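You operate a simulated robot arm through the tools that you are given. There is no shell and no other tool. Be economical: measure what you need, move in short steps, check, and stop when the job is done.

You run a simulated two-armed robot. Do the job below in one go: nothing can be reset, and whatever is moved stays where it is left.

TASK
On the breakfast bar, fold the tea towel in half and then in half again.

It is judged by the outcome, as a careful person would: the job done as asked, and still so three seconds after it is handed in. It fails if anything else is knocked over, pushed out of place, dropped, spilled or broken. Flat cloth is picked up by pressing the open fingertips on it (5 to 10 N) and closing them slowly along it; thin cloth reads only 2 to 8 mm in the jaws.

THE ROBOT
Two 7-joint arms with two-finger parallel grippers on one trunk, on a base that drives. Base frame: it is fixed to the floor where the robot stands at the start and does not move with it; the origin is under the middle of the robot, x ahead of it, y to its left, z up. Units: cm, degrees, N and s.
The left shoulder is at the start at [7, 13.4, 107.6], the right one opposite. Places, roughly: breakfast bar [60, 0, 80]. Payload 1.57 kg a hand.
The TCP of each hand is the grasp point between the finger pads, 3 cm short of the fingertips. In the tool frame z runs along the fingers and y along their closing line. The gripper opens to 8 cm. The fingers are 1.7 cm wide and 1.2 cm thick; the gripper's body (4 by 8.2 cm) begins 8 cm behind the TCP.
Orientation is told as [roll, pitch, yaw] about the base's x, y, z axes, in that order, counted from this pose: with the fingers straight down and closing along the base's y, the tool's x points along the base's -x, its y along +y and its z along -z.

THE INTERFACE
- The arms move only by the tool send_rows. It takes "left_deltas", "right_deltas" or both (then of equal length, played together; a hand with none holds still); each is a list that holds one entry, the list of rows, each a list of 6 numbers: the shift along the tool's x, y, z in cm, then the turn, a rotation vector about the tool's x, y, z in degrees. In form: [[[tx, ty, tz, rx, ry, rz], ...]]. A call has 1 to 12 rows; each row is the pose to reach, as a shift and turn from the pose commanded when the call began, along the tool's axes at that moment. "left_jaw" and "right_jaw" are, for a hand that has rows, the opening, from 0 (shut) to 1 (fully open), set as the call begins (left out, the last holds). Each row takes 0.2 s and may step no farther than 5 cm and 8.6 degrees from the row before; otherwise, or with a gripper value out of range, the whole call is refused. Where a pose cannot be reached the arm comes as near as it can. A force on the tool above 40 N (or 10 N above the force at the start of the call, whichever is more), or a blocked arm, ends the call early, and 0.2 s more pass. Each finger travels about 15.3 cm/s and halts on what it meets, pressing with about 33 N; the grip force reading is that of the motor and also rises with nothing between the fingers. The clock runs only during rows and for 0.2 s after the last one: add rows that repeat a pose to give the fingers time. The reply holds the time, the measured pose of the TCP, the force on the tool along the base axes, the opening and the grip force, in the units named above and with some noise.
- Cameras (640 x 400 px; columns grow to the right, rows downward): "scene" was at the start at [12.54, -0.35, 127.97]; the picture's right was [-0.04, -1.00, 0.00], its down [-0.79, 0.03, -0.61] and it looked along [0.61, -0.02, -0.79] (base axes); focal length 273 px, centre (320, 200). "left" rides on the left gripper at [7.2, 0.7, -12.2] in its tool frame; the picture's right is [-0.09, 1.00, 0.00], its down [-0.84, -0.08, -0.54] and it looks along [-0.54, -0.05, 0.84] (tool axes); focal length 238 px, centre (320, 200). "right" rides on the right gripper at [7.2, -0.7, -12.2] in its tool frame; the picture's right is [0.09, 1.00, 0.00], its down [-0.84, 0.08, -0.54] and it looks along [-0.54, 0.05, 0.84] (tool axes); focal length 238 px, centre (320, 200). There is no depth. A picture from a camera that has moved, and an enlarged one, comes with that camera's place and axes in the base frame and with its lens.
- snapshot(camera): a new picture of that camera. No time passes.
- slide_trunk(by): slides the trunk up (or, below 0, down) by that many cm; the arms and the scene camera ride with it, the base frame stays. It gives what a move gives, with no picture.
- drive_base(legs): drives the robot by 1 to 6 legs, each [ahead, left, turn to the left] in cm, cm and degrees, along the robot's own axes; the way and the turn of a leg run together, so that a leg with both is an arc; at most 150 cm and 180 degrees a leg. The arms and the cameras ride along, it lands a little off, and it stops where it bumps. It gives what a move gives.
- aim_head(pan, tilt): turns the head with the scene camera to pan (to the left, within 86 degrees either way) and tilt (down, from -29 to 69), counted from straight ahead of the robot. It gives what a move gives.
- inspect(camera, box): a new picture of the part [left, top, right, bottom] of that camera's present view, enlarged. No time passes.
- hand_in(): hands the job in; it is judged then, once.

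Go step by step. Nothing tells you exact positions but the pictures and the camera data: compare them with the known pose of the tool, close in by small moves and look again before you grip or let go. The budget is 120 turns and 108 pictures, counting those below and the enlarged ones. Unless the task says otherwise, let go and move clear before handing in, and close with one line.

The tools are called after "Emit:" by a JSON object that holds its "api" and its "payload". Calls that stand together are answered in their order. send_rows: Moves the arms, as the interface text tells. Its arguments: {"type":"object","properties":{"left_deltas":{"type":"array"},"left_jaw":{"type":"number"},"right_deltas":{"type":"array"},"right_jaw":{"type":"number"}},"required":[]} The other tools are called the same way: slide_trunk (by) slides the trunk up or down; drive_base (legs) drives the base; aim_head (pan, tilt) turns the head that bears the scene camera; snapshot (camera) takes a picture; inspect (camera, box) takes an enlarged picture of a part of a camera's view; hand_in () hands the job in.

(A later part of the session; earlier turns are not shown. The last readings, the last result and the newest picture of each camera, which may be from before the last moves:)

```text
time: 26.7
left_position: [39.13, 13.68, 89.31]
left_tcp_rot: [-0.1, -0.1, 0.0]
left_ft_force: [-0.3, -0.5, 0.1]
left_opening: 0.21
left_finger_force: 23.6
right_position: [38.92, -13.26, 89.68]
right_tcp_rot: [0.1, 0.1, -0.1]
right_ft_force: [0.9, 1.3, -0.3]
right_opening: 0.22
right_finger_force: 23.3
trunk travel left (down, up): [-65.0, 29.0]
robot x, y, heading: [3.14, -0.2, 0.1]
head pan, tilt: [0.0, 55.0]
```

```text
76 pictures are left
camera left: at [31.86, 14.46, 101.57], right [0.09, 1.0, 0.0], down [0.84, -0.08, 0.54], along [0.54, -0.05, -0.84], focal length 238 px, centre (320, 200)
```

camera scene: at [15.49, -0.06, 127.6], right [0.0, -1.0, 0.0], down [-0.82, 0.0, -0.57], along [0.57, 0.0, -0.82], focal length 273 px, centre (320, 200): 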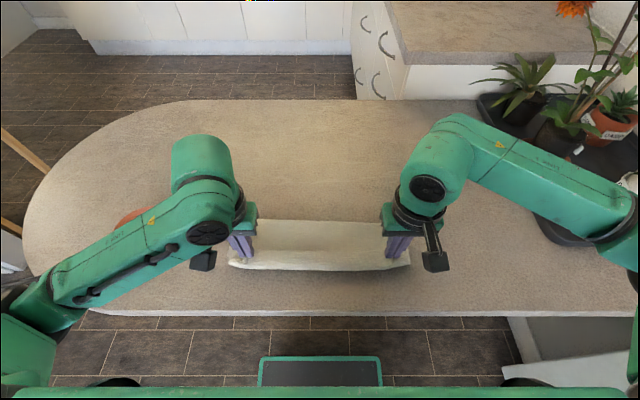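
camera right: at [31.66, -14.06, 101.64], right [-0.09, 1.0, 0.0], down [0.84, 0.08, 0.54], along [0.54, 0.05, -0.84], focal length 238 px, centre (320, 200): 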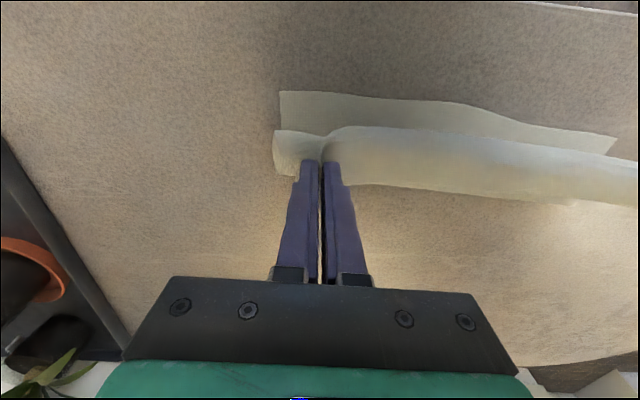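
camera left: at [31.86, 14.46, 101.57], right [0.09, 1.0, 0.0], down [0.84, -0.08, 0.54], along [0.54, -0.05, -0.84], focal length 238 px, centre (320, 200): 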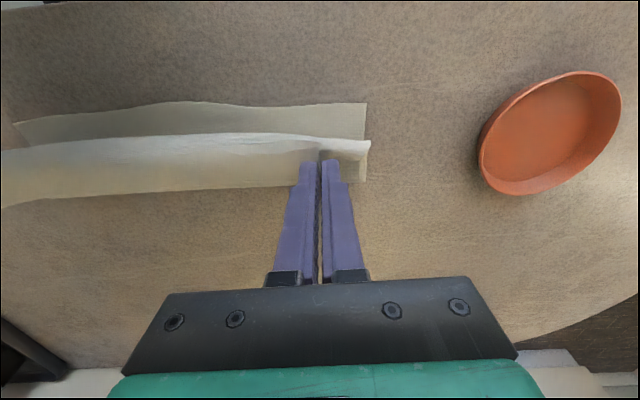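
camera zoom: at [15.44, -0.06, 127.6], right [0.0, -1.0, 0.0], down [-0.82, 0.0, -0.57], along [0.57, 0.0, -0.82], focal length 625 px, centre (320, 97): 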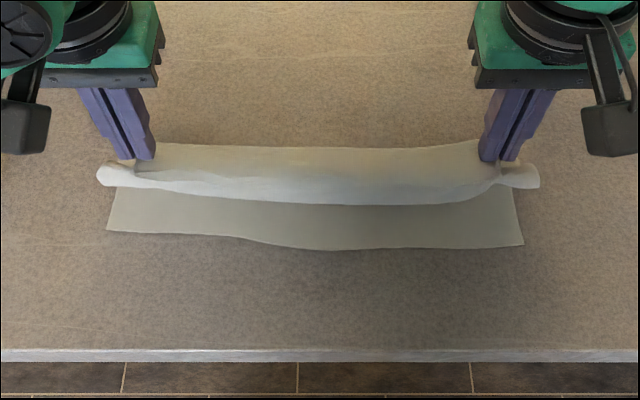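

Now it's clear: the lower layer's near edge runs from x≈37 on the left to 35.6 on the right, and the cloth had simply gone slack and bulged. I'll swing the held edge back to unroll it, then bring it over on a tauter arc.

Emit:
{"api": "send_rows", "payload": {"right_deltas": [[[-3.4, 0, -1.7, 0, 0, 0], [-7.4, 0, -2.7, 0, 0, 0], [-11.4, 0, -2.2, 0, 0, 0], [-15.4, 0, -0.2, 0, 0, 0], [-17.9, 0, 1.8, 0, 0, 0], [-17.9, 0, 1.8, 0, 0, 0], [-15.9, 0, 0.3, 0, 0, 0], [-13.4, 0, -1.1, 0, 0, 0], [-10.9, 0, -1.7, 0, 0, 0], [-8.4, 0, -1.7, 0, 0, 0], [-5.9, 0, -0.9, 0, 0, 0], [-5.9, 0, -0.9, 0, 0, 0]]], "left_deltas": [[[-3.4, 0, -1.7, 0, 0, 0], [-7.4, 0, -2.7, 0, 0, 0], [-11.4, 0, -2.2, 0, 0, 0], [-15.4, 0, -0.2, 0, 0, 0], [-17.9, 0, 1.8, 0, 0, 0], [-17.9, 0, 1.8, 0, 0, 0], [-15.9, 0, 0.3, 0, 0, 0], [-13.4, 0, -1.1, 0, 0, 0], [-10.9, 0, -1.7, 0, 0, 0], [-8.4, 0, -1.7, 0, 0, 0], [-5.9, 0, -0.9, 0, 0, 0], [-5.9, 0, -0.9, 0, 0, 0]]]}}

Emit:
{"api": "inspect", "payload": {"camera": "scene", "box": [180, 150, 460, 320]}}

Emit:
{"api": "snapshot", "payload": {"camera": "left"}}

```text
time: 29.3
left_position: [45.19, 13.71, 90.17]
left_tcp_rot: [0.0, 0.1, 0.1]
left_ft_force: [-0.1, -1.6, 0.0]
left_opening: 0.18
left_finger_force: 23.4
right_position: [45.05, -13.42, 90.33]
right_tcp_rot: [0.2, 0.2, -0.1]
right_ft_force: [0.4, 2.7, -0.3]
right_opening: 0.23
right_finger_force: 23.6
trunk travel left (down, up): [-65.0, 29.0]
robot x, y, heading: [3.17, -0.01, -0.1]
head pan, tilt: [0.0, 55.0]
```

```text
2.29 times, centred on (320, 235) of scene
camera zoom: at [15.54, -0.06, 127.59], right [0.0, -1.0, 0.0], down [-0.82, 0.0, -0.57], along [0.57, 0.0, -0.82], focal length 625 px, centre (320, 120)
```

zoom: 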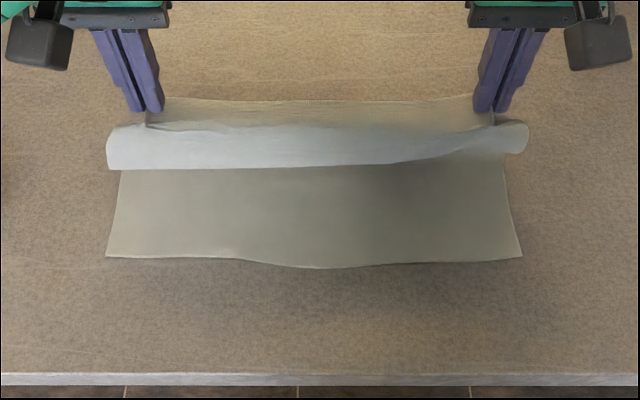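

```text
74 pictures are left
camera left: at [37.88, 14.45, 102.33], right [0.09, 1.0, 0.0], down [0.84, -0.08, 0.54], along [0.54, -0.05, -0.84], focal length 238 px, centre (320, 200)
```

left: 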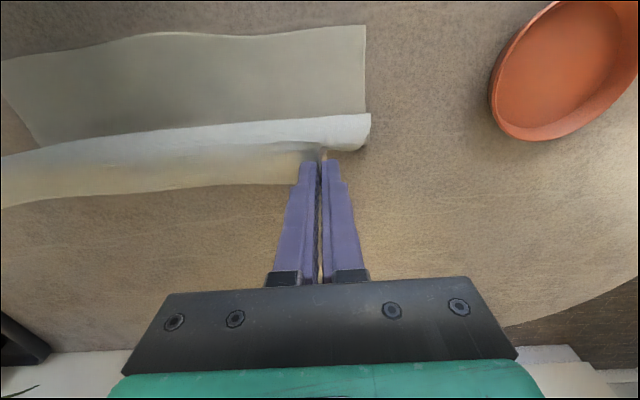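

The lower layer is flat and square now, with its near edge at about x 36.5, and the hanging flap is about 2.3 cm. I'll bring the hands down on a taut arc, stopping just above the near edge.

Emit:
{"api": "send_rows", "payload": {"right_deltas": [[[1.8, 0, 1.6, 0, 0, 0], [3.3, 0, 3.7, 0, 0, 0], [4.5, 0, 6, 0, 0, 0], [5.3, 0, 7.8, 0, 0, 0], [5.6, 0, 8.6, 0, 0, 0], [5.6, 0, 8.6, 0, 0, 0], [5.6, 0, 8.6, 0, 0, 0]]], "left_deltas": [[[1.8, 0, 1.6, 0, 0, 0], [3.3, 0, 3.7, 0, 0, 0], [4.5, 0, 6, 0, 0, 0], [5.3, 0, 7.8, 0, 0, 0], [5.6, 0, 8.6, 0, 0, 0], [5.6, 0, 8.6, 0, 0, 0], [5.6, 0, 8.6, 0, 0, 0]]]}}

Emit:
{"api": "inspect", "payload": {"camera": "scene", "box": [180, 150, 460, 320]}}

Emit:
{"api": "inspect", "payload": {"camera": "left", "box": [200, 70, 440, 240]}}

Emit:
{"api": "inspect", "payload": {"camera": "right", "box": [200, 70, 440, 240]}}

```text
time: 30.9
left_position: [39.46, 13.79, 81.41]
left_tcp_rot: [0.0, 0.0, 0.0]
left_ft_force: [0.1, -1.9, -0.2]
left_opening: 0.21
left_finger_force: 24.1
right_position: [39.17, -13.42, 81.68]
right_tcp_rot: [0.1, 0.1, 0.0]
right_ft_force: [0.1, 2.0, -0.3]
right_opening: 0.23
right_finger_force: 23.7
trunk travel left (down, up): [-65.0, 29.0]
robot x, y, heading: [3.32, -0.03, -0.1]
head pan, tilt: [0.0, 55.0]
```

```text
2.29 times, centred on (320, 235) of scene
camera zoom: at [15.45, -0.06, 127.6], right [0.0, -1.0, 0.0], down [-0.82, 0.0, -0.57], along [0.57, 0.0, -0.82], focal length 625 px, centre (320, 120)
```

zoom: 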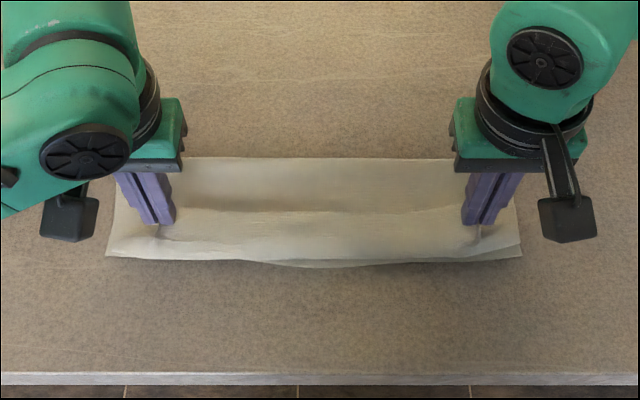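

```text
2.35 times, centred on (320, 155) of left
camera zoom: at [32.16, 14.44, 93.76], right [0.09, 1.0, 0.0], down [0.84, -0.08, 0.54], along [0.54, -0.05, -0.84], focal length 561 px, centre (320, 306)
```

zoom: 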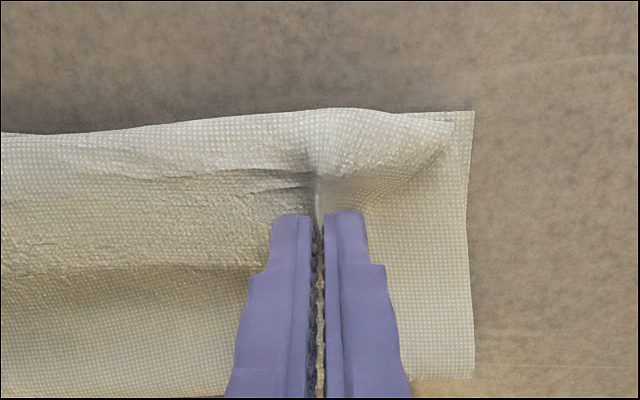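

```text
2.35 times, centred on (320, 155) of right
camera zoom: at [32.0, -14.23, 93.91], right [-0.09, 1.0, 0.0], down [0.84, 0.08, 0.54], along [0.54, 0.05, -0.84], focal length 561 px, centre (320, 306)
```

zoom: 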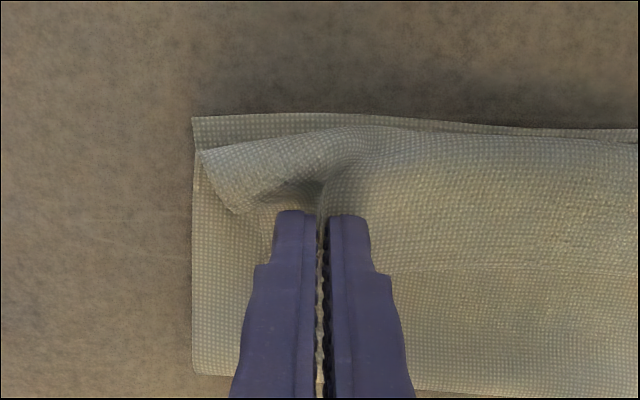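

The wrist view shows what is happening: because the fingers stay pointing down, the held edge is curled back on top instead of lying flat. I'll lift and pitch both hands so the fingers point forward, which lets the edge turn over properly.

Emit:
{"api": "send_rows", "payload": {"right_deltas": [[[-1.5, 0, -3, 0, -8, 0], [-3, 0, -6, 0, -16, 0], [-4.5, 0, -8.5, 0, -24, 0], [-5, 0, -9, 0, -32, 0], [-5, 0, -9, 0, -40, 0], [-5, 0, -9, 0, -48, 0], [-5, 0, -9, 0, -48, 0]]], "left_deltas": [[[-1.5, 0, -3, 0, -8, 0], [-3, 0, -6, 0, -16, 0], [-4.5, 0, -8.5, 0, -24, 0], [-5, 0, -9, 0, -32, 0], [-5, 0, -9, 0, -40, 0], [-5, 0, -9, 0, -48, 0], [-5, 0, -9, 0, -48, 0]]]}}

Emit:
{"api": "snapshot", "payload": {"camera": "scene"}}

Emit:
{"api": "snapshot", "payload": {"camera": "left"}}

```text
time: 32.5
left_position: [44.8, 15.26, 90.64]
left_tcp_rot: [9.3, -48.5, -7.9]
left_ft_force: [-0.1, -20.4, 0.8]
left_opening: 0.19
left_finger_force: 23.5
left hand out of reach, approached as far as the arm can: row 4
right_position: [44.21, -13.11, 90.81]
right_tcp_rot: [0.3, -48.1, 0.1]
right_ft_force: [-0.4, 19.9, -0.4]
right_opening: 0.2
right_finger_force: 23.4
trunk travel left (down, up): [-65.0, 29.0]
robot x, y, heading: [3.03, 0.08, 0.1]
head pan, tilt: [0.0, 55.0]
```

```text
70 pictures are left
camera scene: at [15.58, 0.12, 127.59], right [0.0, -1.0, 0.0], down [-0.82, 0.0, -0.57], along [0.57, 0.0, -0.82], focal length 273 px, centre (320, 200)
```

scene: 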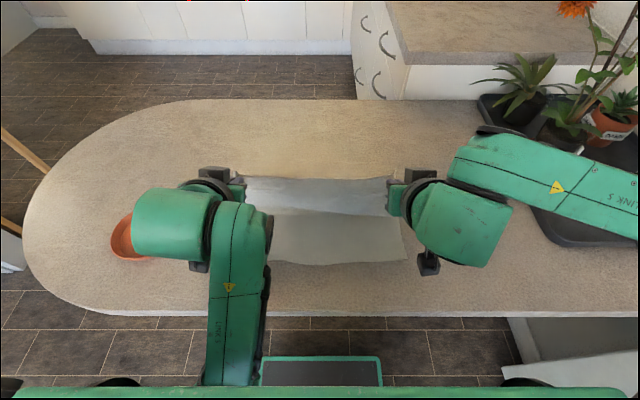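

```text
69 pictures are left
camera left: at [30.81, 15.85, 93.27], right [0.08, 0.98, 0.18], down [0.14, -0.18, 0.97], along [0.99, -0.05, -0.15], focal length 238 px, centre (320, 200)
```

left: 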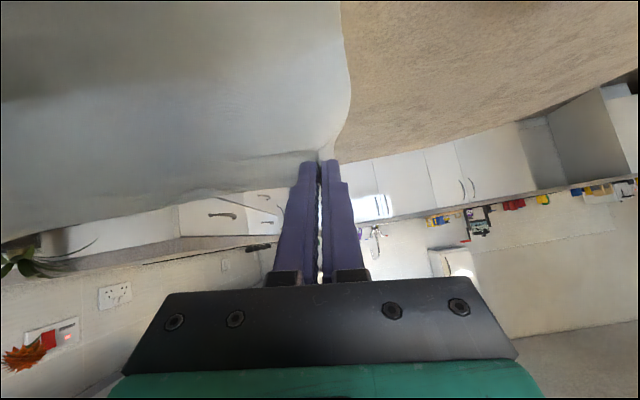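

The left arm switched posture and is still settling, so I'll hold for a moment and read again.

Emit:
{"api": "send_rows", "payload": {"left_deltas": [[[0, 0, 0, 0, 0, 0], [0, 0, 0, 0, 0, 0]]]}}

Emit:
{"api": "snapshot", "payload": {"camera": "scene"}}

Emit:
{"api": "snapshot", "payload": {"camera": "right"}}

```text
time: 33.1
left_position: [44.59, 14.92, 90.35]
left_tcp_rot: [9.2, -48.2, -7.9]
left_ft_force: [-0.1, -20.9, 0.7]
left_opening: 0.21
left_finger_force: 23.8
right_position: [44.16, -13.39, 90.83]
right_tcp_rot: [0.3, -48.0, -0.2]
right_ft_force: [0.4, 21.1, -0.4]
right_opening: 0.2
right_finger_force: 23.6
trunk travel left (down, up): [-65.0, 29.0]
robot x, y, heading: [3.21, -0.09, 0.1]
head pan, tilt: [0.0, 55.0]
```

```text
68 pictures are left
camera scene: at [15.45, -0.07, 127.6], right [0.0, -1.0, 0.0], down [-0.82, 0.0, -0.57], along [0.57, 0.0, -0.82], focal length 273 px, centre (320, 200)
```

scene: 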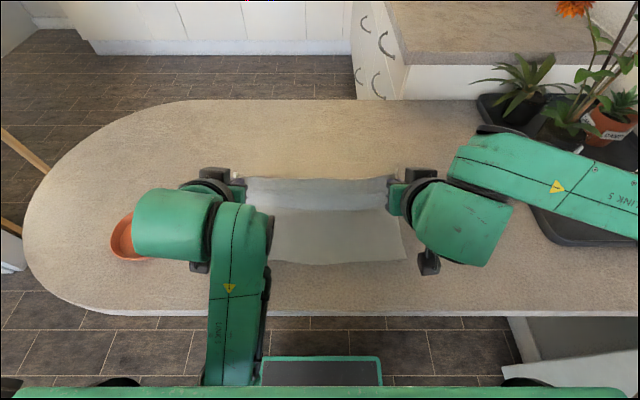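

```text
67 pictures are left
camera right: at [30.26, -14.22, 93.51], right [-0.06, 1.0, -0.06], down [0.16, 0.07, 0.98], along [0.99, 0.05, -0.16], focal length 238 px, centre (320, 200)
```

right: 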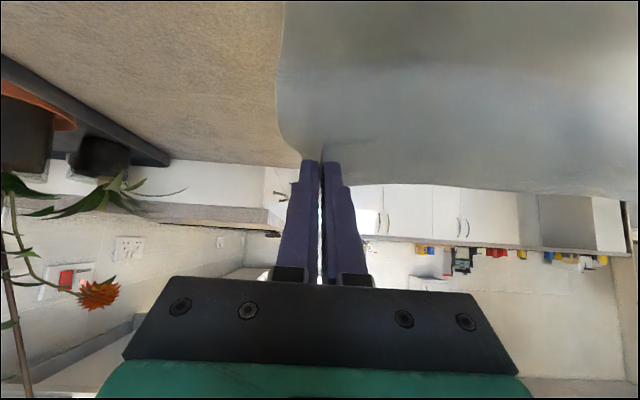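

Both hands pitched 48°. To pitch further I need to stand farther back, so I'll check that the floor behind is clear.

Emit:
{"api": "aim_head", "payload": {"pan": 86, "tilt": 25}}

Emit:
{"api": "snapshot", "payload": {"camera": "scene"}}

Emit:
{"api": "aim_head", "payload": {"pan": -86, "tilt": 25}}

Emit:
{"api": "snapshot", "payload": {"camera": "scene"}}

Emit:
{"api": "aim_head", "payload": {"pan": 0, "tilt": 52}}

```text
time: 34.7
left_position: [44.46, 15.02, 90.03]
left_tcp_rot: [9.0, -47.8, -7.9]
left_ft_force: [-0.4, -21.0, 0.9]
left_opening: 0.19
left_finger_force: 23.9
right_position: [44.23, -13.39, 90.81]
right_tcp_rot: [0.3, -47.9, -0.3]
right_ft_force: [0.3, 21.4, -0.4]
right_opening: 0.25
right_finger_force: 24.3
trunk travel left (down, up): [-65.0, 29.0]
robot x, y, heading: [2.99, -0.03, 0.2]
head pan, tilt: [85.9, 25.0]
```

```text
66 pictures are left
camera scene: at [8.91, 9.14, 132.0], right [1.0, -0.07, 0.0], down [-0.03, -0.42, -0.91], along [0.07, 0.9, -0.42], focal length 273 px, centre (320, 200)
```

scene: 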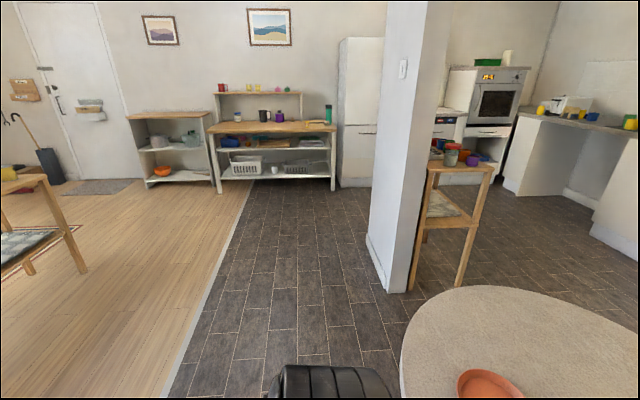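

```text
time: 37.3
left_position: [44.48, 14.94, 90.08]
left_tcp_rot: [9.0, -47.5, -8.0]
left_ft_force: [0.9, -21.4, 0.8]
left_opening: 0.24
left_finger_force: 23.1
right_position: [44.29, -13.35, 90.71]
right_tcp_rot: [0.3, -47.9, -0.2]
right_ft_force: [0.2, 21.6, -1.2]
right_opening: 0.23
right_finger_force: 24.2
trunk travel left (down, up): [-65.0, 29.0]
robot x, y, heading: [3.04, -0.01, -0.1]
head pan, tilt: [-85.9, 25.0]
```

```text
65 pictures are left
camera scene: at [8.89, -9.24, 132.0], right [-1.0, -0.07, 0.0], down [-0.03, 0.42, -0.91], along [0.06, -0.9, -0.42], focal length 273 px, centre (320, 200)
```

scene: 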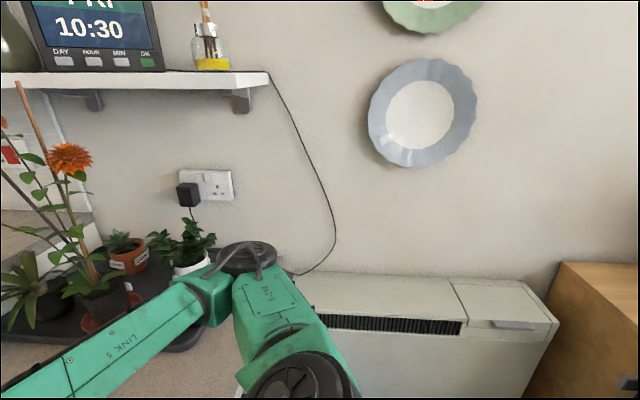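

```text
time: 38.9
left_position: [44.54, 14.97, 89.95]
left_tcp_rot: [9.2, -47.5, -7.7]
left_ft_force: [0.5, -22.0, 0.6]
left_opening: 0.23
left_finger_force: 23.2
right_position: [44.12, -13.39, 90.77]
right_tcp_rot: [0.3, -48.0, -0.2]
right_ft_force: [0.8, 21.9, -0.8]
right_opening: 0.21
right_finger_force: 23.5
trunk travel left (down, up): [-65.0, 29.0]
robot x, y, heading: [3.07, 0.21, 0.3]
head pan, tilt: [0.0, 52.0]
```

The floor behind is clear. I'll ease the tension, correct the left hand's twist, move the hands forward 5 cm and then drive back 10 cm.

Emit:
{"api": "send_rows", "payload": {"right_deltas": [[[-0.8, 0.2, 0.9, 0, 0, 0], [-1.7, 0.4, 1.85, 0, 0, 0], [-2.5, 0.5, 2.8, 0, 0, 0], [-3.35, 0.5, 3.7, 0, 0, 0], [-3.35, 0.5, 3.7, 0, 0, 0]]], "left_deltas": [[[-1, -0.3, 0.8, 0.9, 0.1, -1.3], [-2, -0.6, 1.6, 1.8, 0.2, -2.6], [-3, -0.8, 2.4, 2.7, 0.3, -3.9], [-3.94, -0.9, 3.2, 3.5, 0.4, -5.2], [-3.94, -0.9, 3.2, 3.5, 0.4, -5.2]]]}}

Emit:
{"api": "drive_base", "payload": {"legs": [[-10, 0, 0]]}}

Emit:
{"api": "snapshot", "payload": {"camera": "scene"}}

```text
time: 39.5
left_position: [46.1, 14.77, 89.62]
left_tcp_rot: [8.4, -46.7, -7.3]
left_ft_force: [1.3, -13.1, 0.3]
left_opening: 0.22
left_finger_force: 23.4
right_position: [45.93, -12.98, 90.85]
right_tcp_rot: [0.4, -47.9, 0.0]
right_ft_force: [-1.1, 12.6, -1.3]
right_opening: 0.22
right_finger_force: 23.5
trunk travel left (down, up): [-65.0, 29.0]
robot x, y, heading: [2.96, 0.18, 0.1]
head pan, tilt: [0.0, 52.0]
stopped in row 2 (left hand): the arm was blocked; the commanded pose is now the measured one
```

```text
time: 40.6
left_position: [36.11, 15.03, 89.74]
left_tcp_rot: [8.4, -46.7, -7.3]
left_ft_force: [-0.1, -18.7, 1.0]
left_opening: 0.23
left_finger_force: 23.7
right_position: [36.07, -13.26, 90.75]
right_tcp_rot: [0.2, -48.1, -0.1]
right_ft_force: [-1.3, 18.2, -1.2]
right_opening: 0.23
right_finger_force: 24.1
trunk travel left (down, up): [-65.0, 29.0]
robot x, y, heading: [-7.02, -0.05, -0.0]
head pan, tilt: [0.0, 52.0]
```

```text
64 pictures are left
camera scene: at [5.84, -0.05, 127.99], right [0.0, -1.0, 0.0], down [-0.79, 0.0, -0.62], along [0.62, 0.0, -0.79], focal length 273 px, centre (320, 200)
```

scene: 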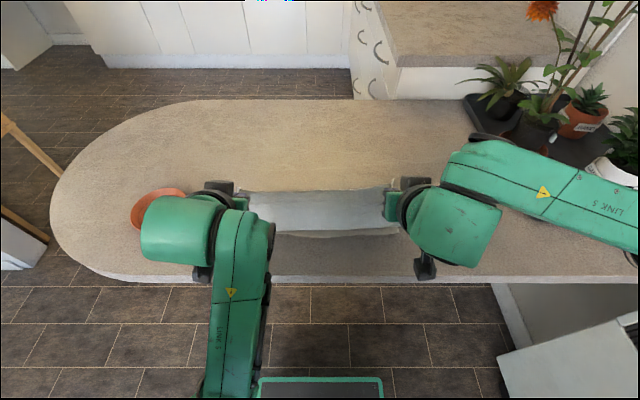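

Driving back worked. The left arm was blocked partway through its untwist, so I'll leave its orientation alone and try lowering both hands 3 cm while easing the side tension.

Emit:
{"api": "send_rows", "payload": {"right_deltas": [[[0.7, 0.3, 0.7, 0, 0, 0], [1.5, 0.6, 1.3, 0, 0, 0], [2.2, 0.6, 2, 0, 0, 0], [2.2, 0.6, 2, 0, 0, 0]]], "left_deltas": [[[0.5, -0.2, 0.4, 0, 0, 0], [1, -0.4, 0.9, 0, 0, 0], [1.5, -0.4, 1.3, 0, 0, 0], [1.5, -0.4, 1.3, 0, 0, 0]]]}}

Emit:
{"api": "snapshot", "payload": {"camera": "left"}}

Emit:
{"api": "snapshot", "payload": {"camera": "right"}}

```text
time: 41.6
left_position: [36.16, 14.76, 87.58]
left_tcp_rot: [8.4, -46.6, -7.2]
left_ft_force: [-0.3, -6.2, 0.3]
left_opening: 0.2
left_finger_force: 24.1
right_position: [36.04, -12.66, 87.83]
right_tcp_rot: [0.3, -47.9, -0.1]
right_ft_force: [-0.2, 5.0, 0.8]
right_opening: 0.21
right_finger_force: 24.0
trunk travel left (down, up): [-65.0, 29.0]
robot x, y, heading: [-6.75, -0.06, -0.2]
head pan, tilt: [0.0, 52.0]
```

```text
63 pictures are left
camera left: at [22.15, 15.51, 90.76], right [0.08, 0.98, 0.17], down [0.17, -0.18, 0.97], along [0.98, -0.05, -0.18], focal length 238 px, centre (320, 200)
```

left: 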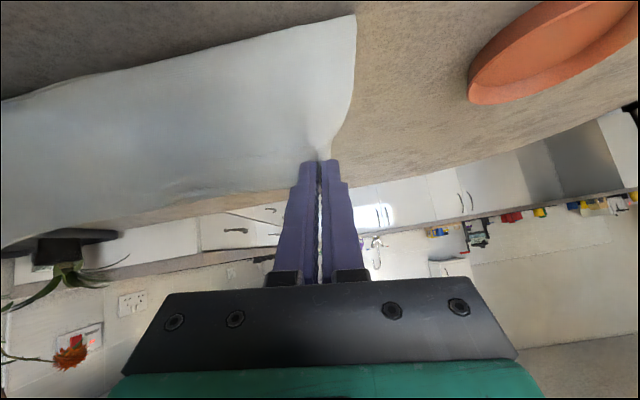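

```text
62 pictures are left
camera right: at [22.17, -13.39, 90.56], right [-0.06, 1.0, -0.07], down [0.16, 0.07, 0.98], along [0.99, 0.05, -0.16], focal length 238 px, centre (320, 200)
```

right: 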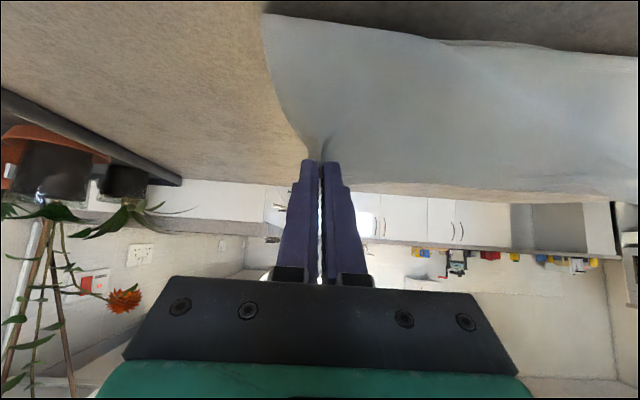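

Emit:
{"api": "send_rows", "payload": {"left_deltas": [[[0, 0, 0, 1.2, 0, -1.7], [0, 0, 0, 2.3, 0, -3.4], [0, 0, 0, 3.4, 0.3, -5.0], [0, 0, 0, 3.4, 0.3, -5.0]]], "right_deltas": [[[0, 0, 0, 0, -5, 0], [0, 0, 0, 0, -10, 0], [0, 0, 0, 0, -15, 0], [0, 0, 0, 0, -15, 0]]]}}

Emit:
{"api": "snapshot", "payload": {"camera": "scene"}}

```text
time: 42.6
left_position: [35.95, 14.85, 87.52]
left_tcp_rot: [0.8, -46.5, -0.7]
left_ft_force: [0.0, 0.5, -0.1]
left_opening: 0.21
left_finger_force: 23.1
right_position: [35.72, -11.11, 87.76]
right_tcp_rot: [3.4, -60.4, -1.4]
right_ft_force: [0.7, 0.0, -0.1]
right_opening: 0.21
right_finger_force: 23.6
right hand out of reach, approached as far as the arm can: row 3
trunk travel left (down, up): [-65.0, 29.0]
robot x, y, heading: [-6.61, -0.17, -0.2]
head pan, tilt: [0.0, 52.0]
```

```text
61 pictures are left
camera scene: at [5.82, -0.15, 127.99], right [0.0, -1.0, 0.0], down [-0.79, 0.0, -0.62], along [0.62, 0.0, -0.79], focal length 273 px, centre (320, 200)
```

scene: 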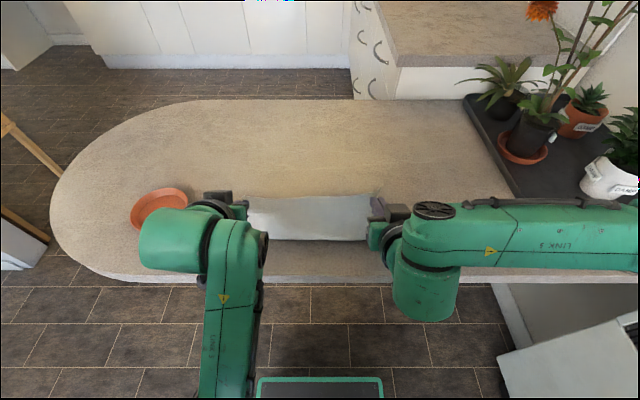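

Emit:
{"api": "send_rows", "payload": {"left_deltas": [[[0, 0, 0, 0, -5, 0], [0, 0, 0, 0, -10, 0], [0, 0, 0, 0, -14, 0], [0, 0, 0, 0, -14, 0]]], "right_deltas": [[[0, -0.5, 0, 0, 0, 0], [0, -1, 0, 0, 0, 0], [0, -1.5, 0, 0, 0, 0], [0, -1.5, 0, 0, 0, 0]]]}}

Emit:
{"api": "snapshot", "payload": {"camera": "right"}}

Emit:
{"api": "snapshot", "payload": {"camera": "left"}}

```text
time: 43.6
left_position: [36.11, 14.54, 87.57]
left_tcp_rot: [-0.7, -60.7, 0.2]
left_ft_force: [0.9, -20.7, -0.1]
left_opening: 0.25
left_finger_force: 23.8
right_position: [36.07, -13.94, 87.87]
right_tcp_rot: [0.6, -62.9, -0.3]
right_ft_force: [-0.7, 21.5, -1.4]
right_opening: 0.24
right_finger_force: 23.8
right hand out of reach, approached as far as the arm can: row 1, 2
trunk travel left (down, up): [-65.0, 29.0]
robot x, y, heading: [-6.76, 0.01, 0.2]
head pan, tilt: [0.0, 52.0]
```

```text
60 pictures are left
camera right: at [21.94, -14.78, 86.94], right [-0.05, 1.0, -0.08], down [-0.1, 0.07, 0.99], along [0.99, 0.05, 0.1], focal length 238 px, centre (320, 200)
```

right: 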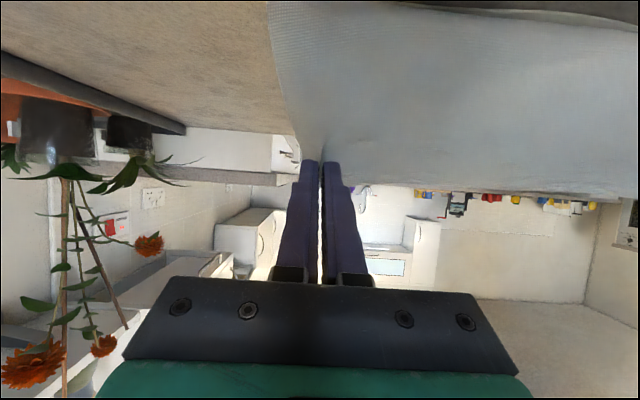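

```text
59 pictures are left
camera left: at [21.8, 15.43, 87.29], right [0.05, 1.0, 0.07], down [-0.06, -0.07, 1.0], along [1.0, -0.06, 0.06], focal length 238 px, centre (320, 200)
```

left: 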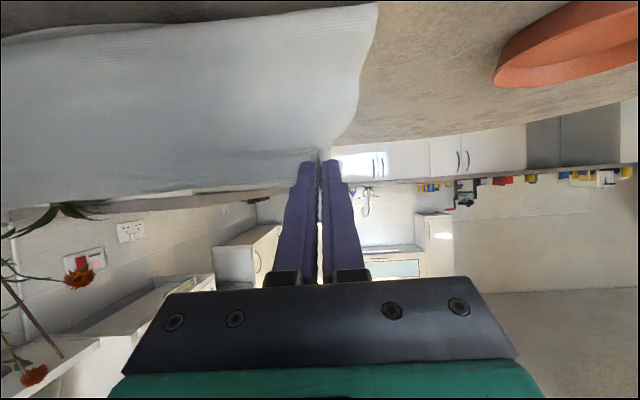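

Both hands are now pitched about 62°, with the edge held nearly upright. I'll ease the tension and lower most of the way.

Emit:
{"api": "send_rows", "payload": {"left_deltas": [[[1.2, -0.2, 0.6, 0, 0, 0], [2.4, -0.4, 1.15, 0, 0, 0], [3.6, -0.4, 1.75, 0, 0, 0], [4.8, -0.4, 2.3, 0, 0, 0], [6, -0.4, 2.9, 0, 0, 0], [6, -0.4, 2.9, 0, 0, 0]]], "right_deltas": [[[1.2, 0.2, 0.55, 0, 0, 0], [2.4, 0.5, 1.1, 0, 0, 0], [3.6, 0.5, 1.65, 0, 0, 0], [4.9, 0.5, 2.2, 0, 0, 0], [6.2, 0.5, 2.8, 0, 0, 0], [6.2, 0.5, 2.8, 0, 0, 0]]]}}

Emit:
{"api": "snapshot", "payload": {"camera": "right"}}

Emit:
{"api": "snapshot", "payload": {"camera": "left"}}

Emit:
{"api": "snapshot", "payload": {"camera": "scene"}}

```text
time: 45.0
left_position: [35.57, 14.4, 80.99]
left_tcp_rot: [-0.2, -60.8, 0.2]
left_ft_force: [0.2, -9.9, 0.7]
left_opening: 0.24
left_finger_force: 23.9
right_position: [35.84, -13.45, 81.08]
right_tcp_rot: [0.5, -62.9, -0.3]
right_ft_force: [-0.2, 9.2, -0.2]
right_opening: 0.19
right_finger_force: 24.5
trunk travel left (down, up): [-65.0, 29.0]
robot x, y, heading: [-6.38, -0.24, 0.0]
head pan, tilt: [0.0, 52.0]
```

```text
58 pictures are left
camera right: at [21.64, -14.24, 80.06], right [-0.04, 1.0, -0.08], down [-0.1, 0.07, 0.99], along [0.99, 0.05, 0.1], focal length 238 px, centre (320, 200)
```

right: 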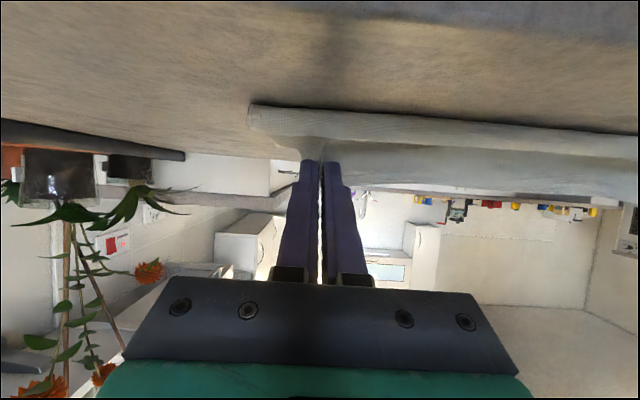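

```text
57 pictures are left
camera left: at [21.41, 15.13, 80.66], right [0.05, 1.0, 0.08], down [-0.06, -0.07, 1.0], along [1.0, -0.05, 0.06], focal length 238 px, centre (320, 200)
```

left: 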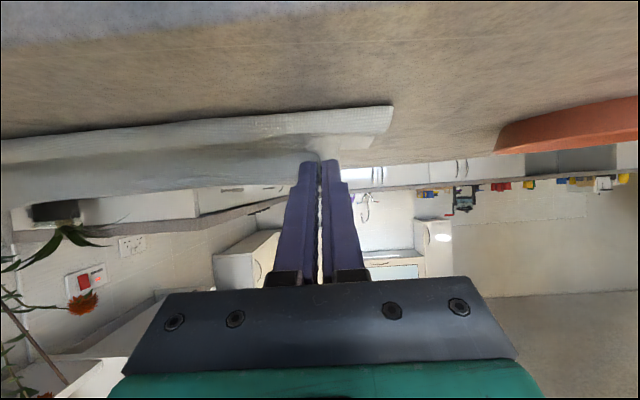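

```text
56 pictures are left
camera scene: at [5.84, -0.09, 127.99], right [0.0, -1.0, 0.0], down [-0.79, 0.0, -0.62], along [0.62, 0.0, -0.79], focal length 273 px, centre (320, 200)
```

scene: 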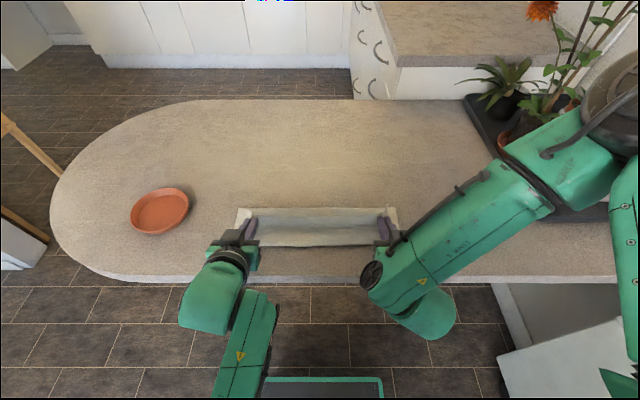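

Emit:
{"api": "inspect", "payload": {"camera": "scene", "box": [200, 180, 440, 300]}}

Emit:
{"api": "inspect", "payload": {"camera": "scene", "box": [440, 0, 640, 230]}}

```text
2.67 times, centred on (320, 240) of scene
camera zoom: at [5.84, -0.09, 127.99], right [0.0, -1.0, 0.0], down [-0.79, 0.0, -0.62], along [0.62, 0.0, -0.79], focal length 729 px, centre (320, 93)
```

zoom: 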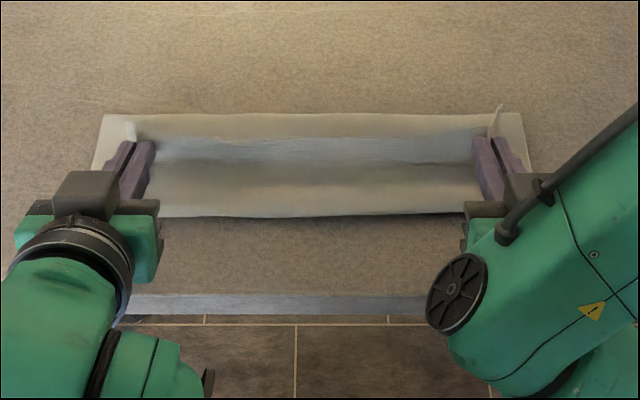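

```text
1.74 times, centred on (540, 115) of scene
camera zoom: at [5.84, -0.09, 127.99], right [0.0, -1.0, 0.0], down [-0.79, 0.0, -0.62], along [0.62, 0.0, -0.79], focal length 475 px, centre (-63, 348)
```

zoom: 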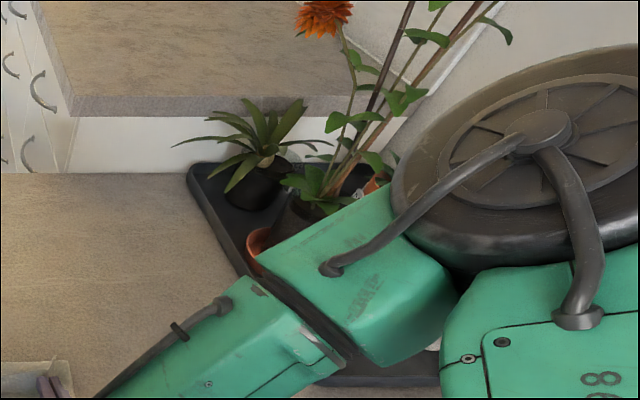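

The pull dragged the fold line toward me again (fold at x≈44), so the top layer is too long. I'll lift and swing the edge away to unroll it, keeping the pitch, then check the lower layer.

Emit:
{"api": "send_rows", "payload": {"left_deltas": [[[-4.27, -0.2, -1.59, 0, 0, 0], [-8.79, -0.2, -0.67, 0, 0, 0], [-12.05, -0.2, 2.08, 0, 0, 0], [-13.57, -0.2, 5.82, 0, 0, 0], [-14.21, -0.2, 10.05, 0, 0, 0], [-13.93, -0.2, 13.65, 0, 0, 0], [-13.93, -0.2, 13.65, 0, 0, 0], [-13.93, -0.2, 13.65, 0, 0, 0]]], "right_deltas": [[[-4.32, 0.2, -1.43, 0, 0, 0], [-8.81, 0.2, -0.36, 0, 0, 0], [-11.97, 0.2, 2.52, 0, 0, 0], [-13.35, 0.2, 6.31, 0, 0, 0], [-13.84, 0.2, 10.55, 0, 0, 0], [-13.43, 0.2, 14.13, 0, 0, 0], [-13.43, 0.2, 14.13, 0, 0, 0], [-13.43, 0.2, 14.13, 0, 0, 0]]]}}

Emit:
{"api": "snapshot", "payload": {"camera": "scene"}}

```text
time: 46.8
left_position: [54.48, 14.34, 86.31]
left_tcp_rot: [-0.4, -60.6, 0.3]
left_ft_force: [-0.3, -4.6, -1.0]
left_opening: 0.2
left_finger_force: 23.6
right_position: [54.33, -13.11, 86.55]
right_tcp_rot: [0.3, -62.9, -0.3]
right_ft_force: [0.5, 4.2, 0.1]
right_opening: 0.21
right_finger_force: 23.8
trunk travel left (down, up): [-65.0, 29.0]
robot x, y, heading: [-6.6, 0.27, -0.1]
head pan, tilt: [0.0, 52.0]
```

```text
53 pictures are left
camera scene: at [5.93, -0.05, 127.98], right [0.0, -1.0, 0.0], down [-0.79, 0.0, -0.62], along [0.62, 0.0, -0.79], focal length 273 px, centre (320, 200)
```

scene: 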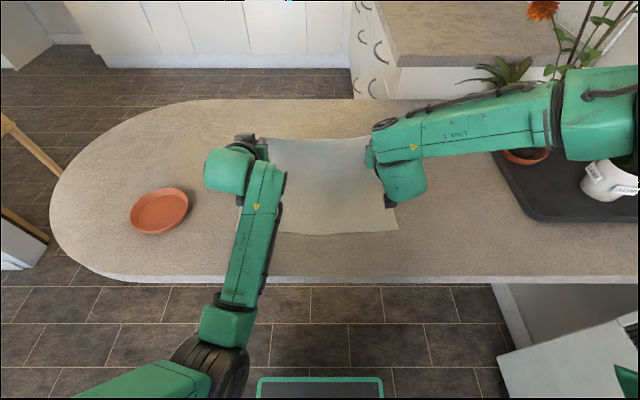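

The lower layer lies flat with its near edge at about x 37.6. I'll bring the held edge back on a circle about the fold line at x≈50.6.

Emit:
{"api": "send_rows", "payload": {"left_deltas": [[[-0.82, 0, -1.6, 0, 0, 0], [-0.56, 0, -4.32, 0, 0, 0], [0.55, 0, -7.14, 0, 0, 0], [2.37, 0, -9.56, 0, 0, 0], [5.05, 0, -11.5, 0, 0, 0], [8.19, 0, -12.61, 0, 0, 0], [10.85, 0, -12.84, 0, 0, 0], [12.93, 0, -12.48, 0, 0, 0], [12.93, 0, -12.48, 0, 0, 0]]], "right_deltas": [[[-0.88, 0, -1.57, 0, 0, 0], [-0.72, 0, -4.3, 0, 0, 0], [0.29, 0, -7.15, 0, 0, 0], [2.02, 0, -9.64, 0, 0, 0], [4.63, 0, -11.67, 0, 0, 0], [7.73, 0, -12.89, 0, 0, 0], [10.37, 0, -13.23, 0, 0, 0], [12.47, 0, -12.94, 0, 0, 0], [12.47, 0, -12.94, 0, 0, 0]]]}}

Emit:
{"api": "snapshot", "payload": {"camera": "scene"}}

Emit:
{"api": "inspect", "payload": {"camera": "scene", "box": [200, 160, 440, 280]}}

Emit:
{"api": "snapshot", "payload": {"camera": "left"}}

```text
time: 48.8
left_position: [37.15, 14.16, 81.39]
left_tcp_rot: [-0.3, -60.6, 0.2]
left_ft_force: [0.3, -4.9, 1.2]
left_opening: 0.19
left_finger_force: 23.7
right_position: [37.12, -13.38, 81.3]
right_tcp_rot: [0.4, -63.0, -0.3]
right_ft_force: [0.1, 4.5, 0.3]
right_opening: 0.21
right_finger_force: 23.2
trunk travel left (down, up): [-65.0, 29.0]
robot x, y, heading: [-6.53, -0.02, -0.1]
head pan, tilt: [0.0, 52.0]
```

```text
52 pictures are left
camera scene: at [5.85, -0.1, 127.99], right [0.0, -1.0, 0.0], down [-0.79, 0.0, -0.62], along [0.62, 0.0, -0.79], focal length 273 px, centre (320, 200)
```

scene: 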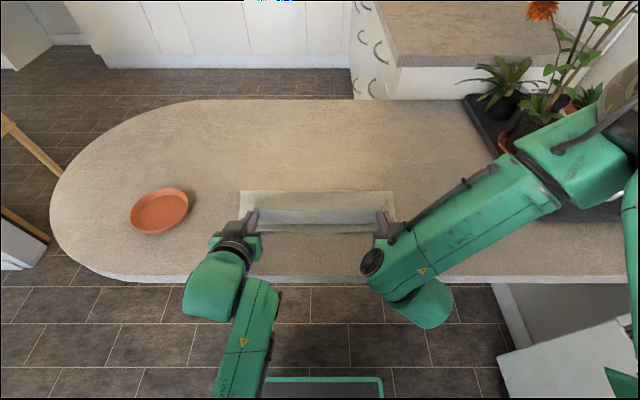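

```text
2.67 times, centred on (320, 220) of scene
camera zoom: at [5.85, -0.1, 127.99], right [0.0, -1.0, 0.0], down [-0.79, 0.0, -0.62], along [0.62, 0.0, -0.79], focal length 729 px, centre (320, 147)
```

zoom: 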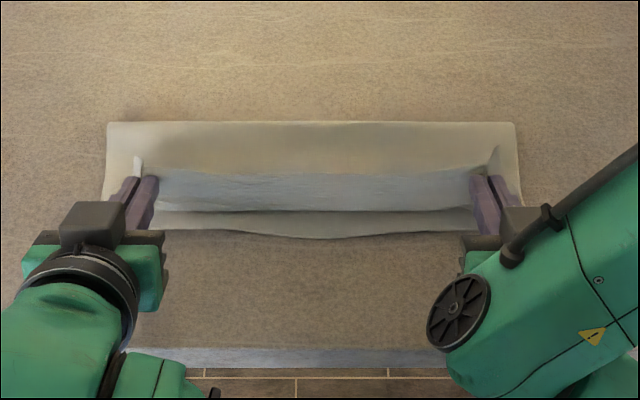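

```text
50 pictures are left
camera left: at [22.86, 14.91, 81.09], right [0.05, 1.0, 0.08], down [-0.06, -0.07, 1.0], along [1.0, -0.05, 0.06], focal length 238 px, centre (320, 200)
```

left: 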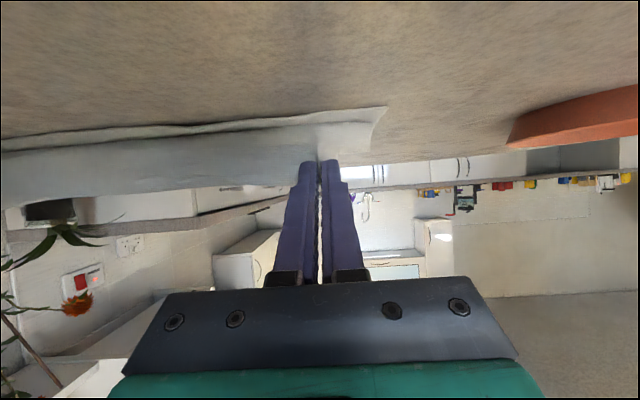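

The fold is where I want it: fold line at x≈49, lower edge at about 37, raw edge standing up. I'll lower until nearly touching and pull gently toward me.

Emit:
{"api": "send_rows", "payload": {"left_deltas": [[[0.6, 0, 0, 0, 0, 0], [1.2, 0, 0, 0, 0, 0], [1.7, 0, 0, 0, 0, 0], [2.1, 0, -0.2, 0, 0, 0], [2.1, 0, -0.2, 0, 0, 0]]], "right_deltas": [[[0.6, 0, 0, 0, 0, 0], [1.2, 0, 0, 0, 0, 0], [1.7, 0, 0, 0, 0, 0], [2.1, 0, -0.2, 0, 0, 0], [2.1, 0, -0.2, 0, 0, 0]]]}}

Emit:
{"api": "inspect", "payload": {"camera": "scene", "box": [200, 160, 440, 280]}}

Emit:
{"api": "inspect", "payload": {"camera": "right", "box": [200, 70, 440, 220]}}

```text
time: 50.0
left_position: [35.79, 14.16, 79.66]
left_tcp_rot: [-0.4, -60.7, 0.2]
left_ft_force: [-0.6, -3.3, 1.3]
left_opening: 0.23
left_finger_force: 23.1
right_position: [36.06, -12.98, 79.75]
right_tcp_rot: [0.2, -62.8, -0.2]
right_ft_force: [0.4, 3.5, 0.4]
right_opening: 0.23
right_finger_force: 24.1
trunk travel left (down, up): [-65.0, 29.0]
robot x, y, heading: [-6.93, -0.11, 0.1]
head pan, tilt: [0.0, 52.0]
```

```text
2.67 times, centred on (320, 220) of scene
camera zoom: at [5.87, -0.06, 127.99], right [0.0, -1.0, 0.0], down [-0.79, 0.0, -0.62], along [0.62, 0.0, -0.79], focal length 729 px, centre (320, 147)
```

zoom: 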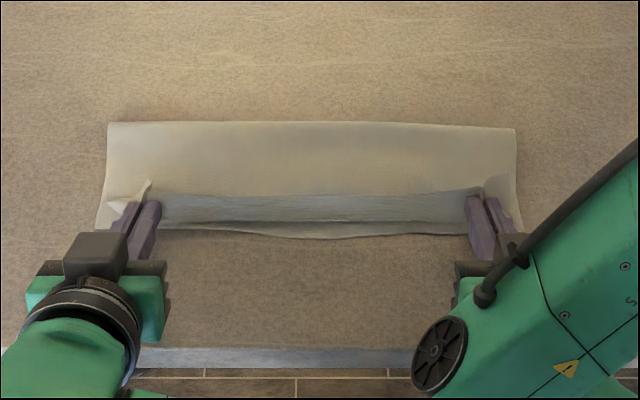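

```text
2.67 times, centred on (320, 145) of right
camera zoom: at [21.93, -13.85, 78.75], right [-0.04, 1.0, -0.08], down [-0.1, 0.08, 0.99], along [0.99, 0.05, 0.1], focal length 636 px, centre (320, 347)
```

zoom: 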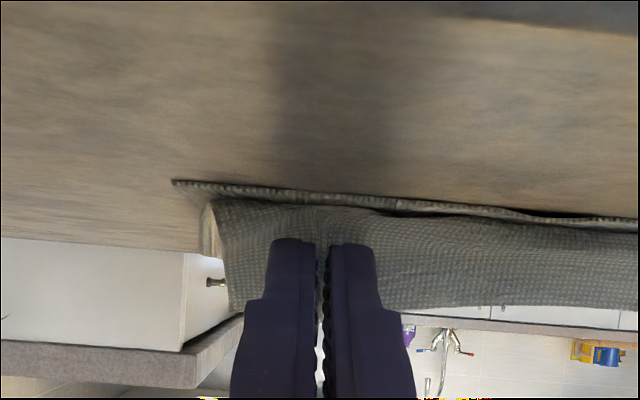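

The edge stands upright between the fingers just above the near edge. I'll open the jaws slightly and back out slowly, so the flap tends to fall toward me.

Emit:
{"api": "send_rows", "payload": {"left_deltas": [[[0, 0, 0, 0, 0, 0], [0, 0, -0.5, 0, 0, 0], [0, 0, -1, 0, 0, 0], [0, 0, -1.6, 0, 0, 0], [0, 0, -2.4, 0, 0, 0], [0, 0, -3.4, 0, 0, 0]]], "right_deltas": [[[0, 0, 0, 0, 0, 0], [0, 0, -0.5, 0, 0, 0], [0, 0, -1, 0, 0, 0], [0, 0, -1.6, 0, 0, 0], [0, 0, -2.4, 0, 0, 0], [0, 0, -3.4, 0, 0, 0]]], "left_jaw": 0.08, "right_jaw": 0.08}}

Emit:
{"api": "inspect", "payload": {"camera": "scene", "box": [200, 160, 440, 280]}}

Emit:
{"api": "inspect", "payload": {"camera": "right", "box": [200, 70, 440, 220]}}

```text
time: 51.4
left_position: [32.89, 14.3, 81.31]
left_tcp_rot: [-0.4, -60.8, 0.2]
left_ft_force: [-0.3, 0.3, -0.5]
left_opening: 0.61
left_finger_force: 0.0
right_position: [33.14, -13.25, 81.13]
right_tcp_rot: [0.5, -63.0, -0.3]
right_ft_force: [-0.9, 0.0, 0.7]
right_opening: 0.65
right_finger_force: 0.1
trunk travel left (down, up): [-65.0, 29.0]
robot x, y, heading: [-6.73, -0.08, 0.1]
head pan, tilt: [0.0, 52.0]
```

```text
2.67 times, centred on (320, 220) of scene
camera zoom: at [5.8, -0.04, 127.99], right [0.0, -1.0, 0.0], down [-0.79, 0.0, -0.62], along [0.62, 0.0, -0.79], focal length 729 px, centre (320, 147)
```

zoom: 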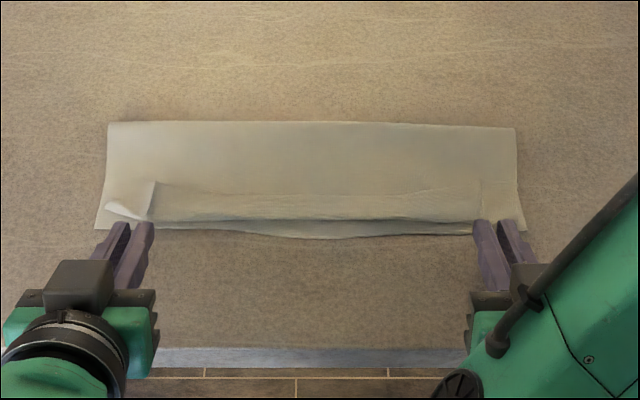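

```text
2.67 times, centred on (320, 145) of right
camera zoom: at [18.88, -14.13, 80.19], right [-0.04, 1.0, -0.08], down [-0.1, 0.07, 0.99], along [0.99, 0.05, 0.1], focal length 636 px, centre (320, 347)
```

zoom: 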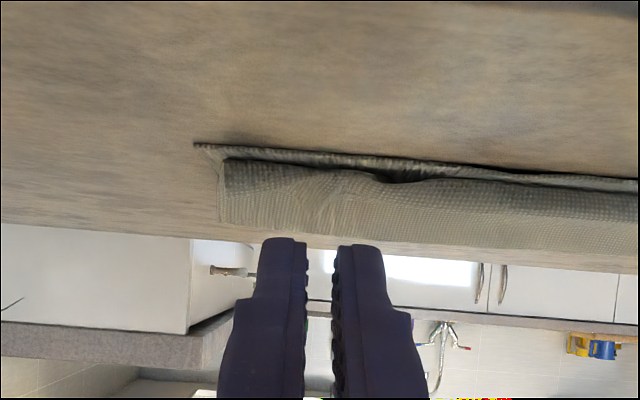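

The fold is square, but the last 3 cm of the top edge turned back on itself (hem at x≈38, raw edge at about 41). I'll raise the hands and bring them back to vertical, then unroll that strip by pressing lightly and dragging it toward me.

Emit:
{"api": "send_rows", "payload": {"left_deltas": [[[-3.5, 0, -2, 0, 0, 0], [-7, 0, -3.9, 0, 8, 0], [-8.3, 0, -1.5, 0, 16, 0], [-9.6, 0, 0.8, 0, 24, 0], [-10.9, 0, 3.1, 0, 32, 0], [-10.9, 0, 3.1, 0, 40, 0], [-10.9, 0, 3.1, 0, 48, 0], [-10.9, 0, 3.1, 0, 56, 0], [-10.9, 0, 3.1, 0, 60.8, 0], [-10.9, 0, 3.1, 0, 60.8, 0]]], "right_deltas": [[[-3.5, 0, -1.8, 0, 0, 0], [-7, 0, -3.7, 0, 8, 0], [-8.3, 0, -1.3, 0, 16, 0], [-9.6, 0, 1, 0, 24, 0], [-10.9, 0, 3.4, 0, 32, 0], [-10.9, 0, 3.4, 0, 40, 0], [-10.9, 0, 3.4, 0, 48, 0], [-10.9, 0, 3.4, 0, 56, 0], [-10.9, 0, 3.4, 0, 63, 0], [-10.9, 0, 3.4, 0, 63, 0]]]}}

Emit:
{"api": "snapshot", "payload": {"camera": "left"}}

Emit:
{"api": "snapshot", "payload": {"camera": "right"}}

Emit:
{"api": "snapshot", "payload": {"camera": "scene"}}

```text
time: 52.2
left_position: [35.32, 17.08, 86.75]
left_tcp_rot: [16.6, -42.1, -14.3]
left_ft_force: [0.3, 0.3, -0.9]
left_opening: 0.64
left_finger_force: 0.1
left hand out of reach, approached as far as the arm can: row 2
right_position: [36.19, -13.57, 88.79]
right_tcp_rot: [0.3, -46.7, -0.6]
right_ft_force: [0.3, -1.0, -0.8]
right_opening: 0.63
right_finger_force: 0.0
right hand out of reach, approached as far as the arm can: row 2
trunk travel left (down, up): [-65.0, 29.0]
robot x, y, heading: [-6.65, -0.19, -0.1]
head pan, tilt: [0.0, 52.0]
stopped in row 4 (left hand): the arm was blocked; the commanded pose is now the measured one
```

```text
45 pictures are left
camera left: at [21.61, 17.67, 90.84], right [0.12, 0.95, 0.27], down [0.22, -0.29, 0.93], along [0.97, -0.05, -0.25], focal length 238 px, centre (320, 200)
```

left: 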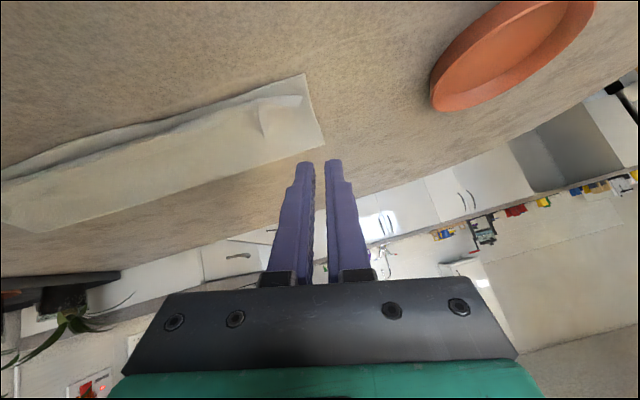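

```text
44 pictures are left
camera right: at [22.35, -14.26, 91.78], right [-0.06, 1.0, -0.06], down [0.18, 0.07, 0.98], along [0.98, 0.04, -0.18], focal length 238 px, centre (320, 200)
```

right: 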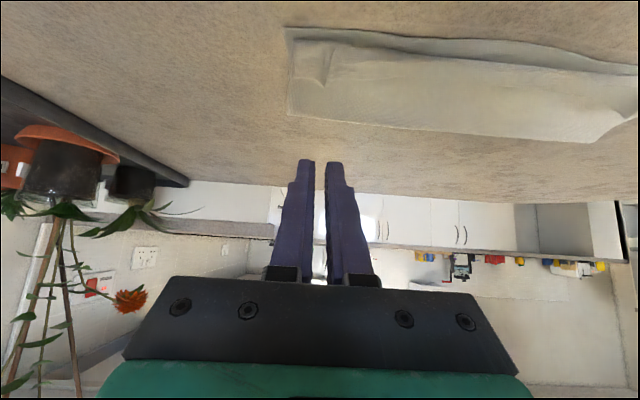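

```text
43 pictures are left
camera scene: at [6.31, 0.02, 127.94], right [0.0, -1.0, 0.0], down [-0.79, 0.0, -0.61], along [0.61, 0.0, -0.79], focal length 273 px, centre (320, 200)
```

scene: 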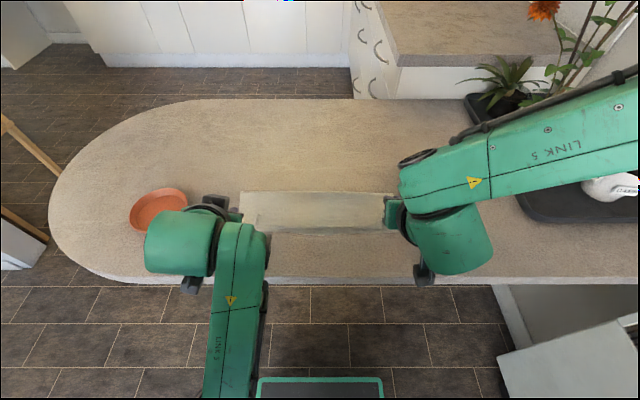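

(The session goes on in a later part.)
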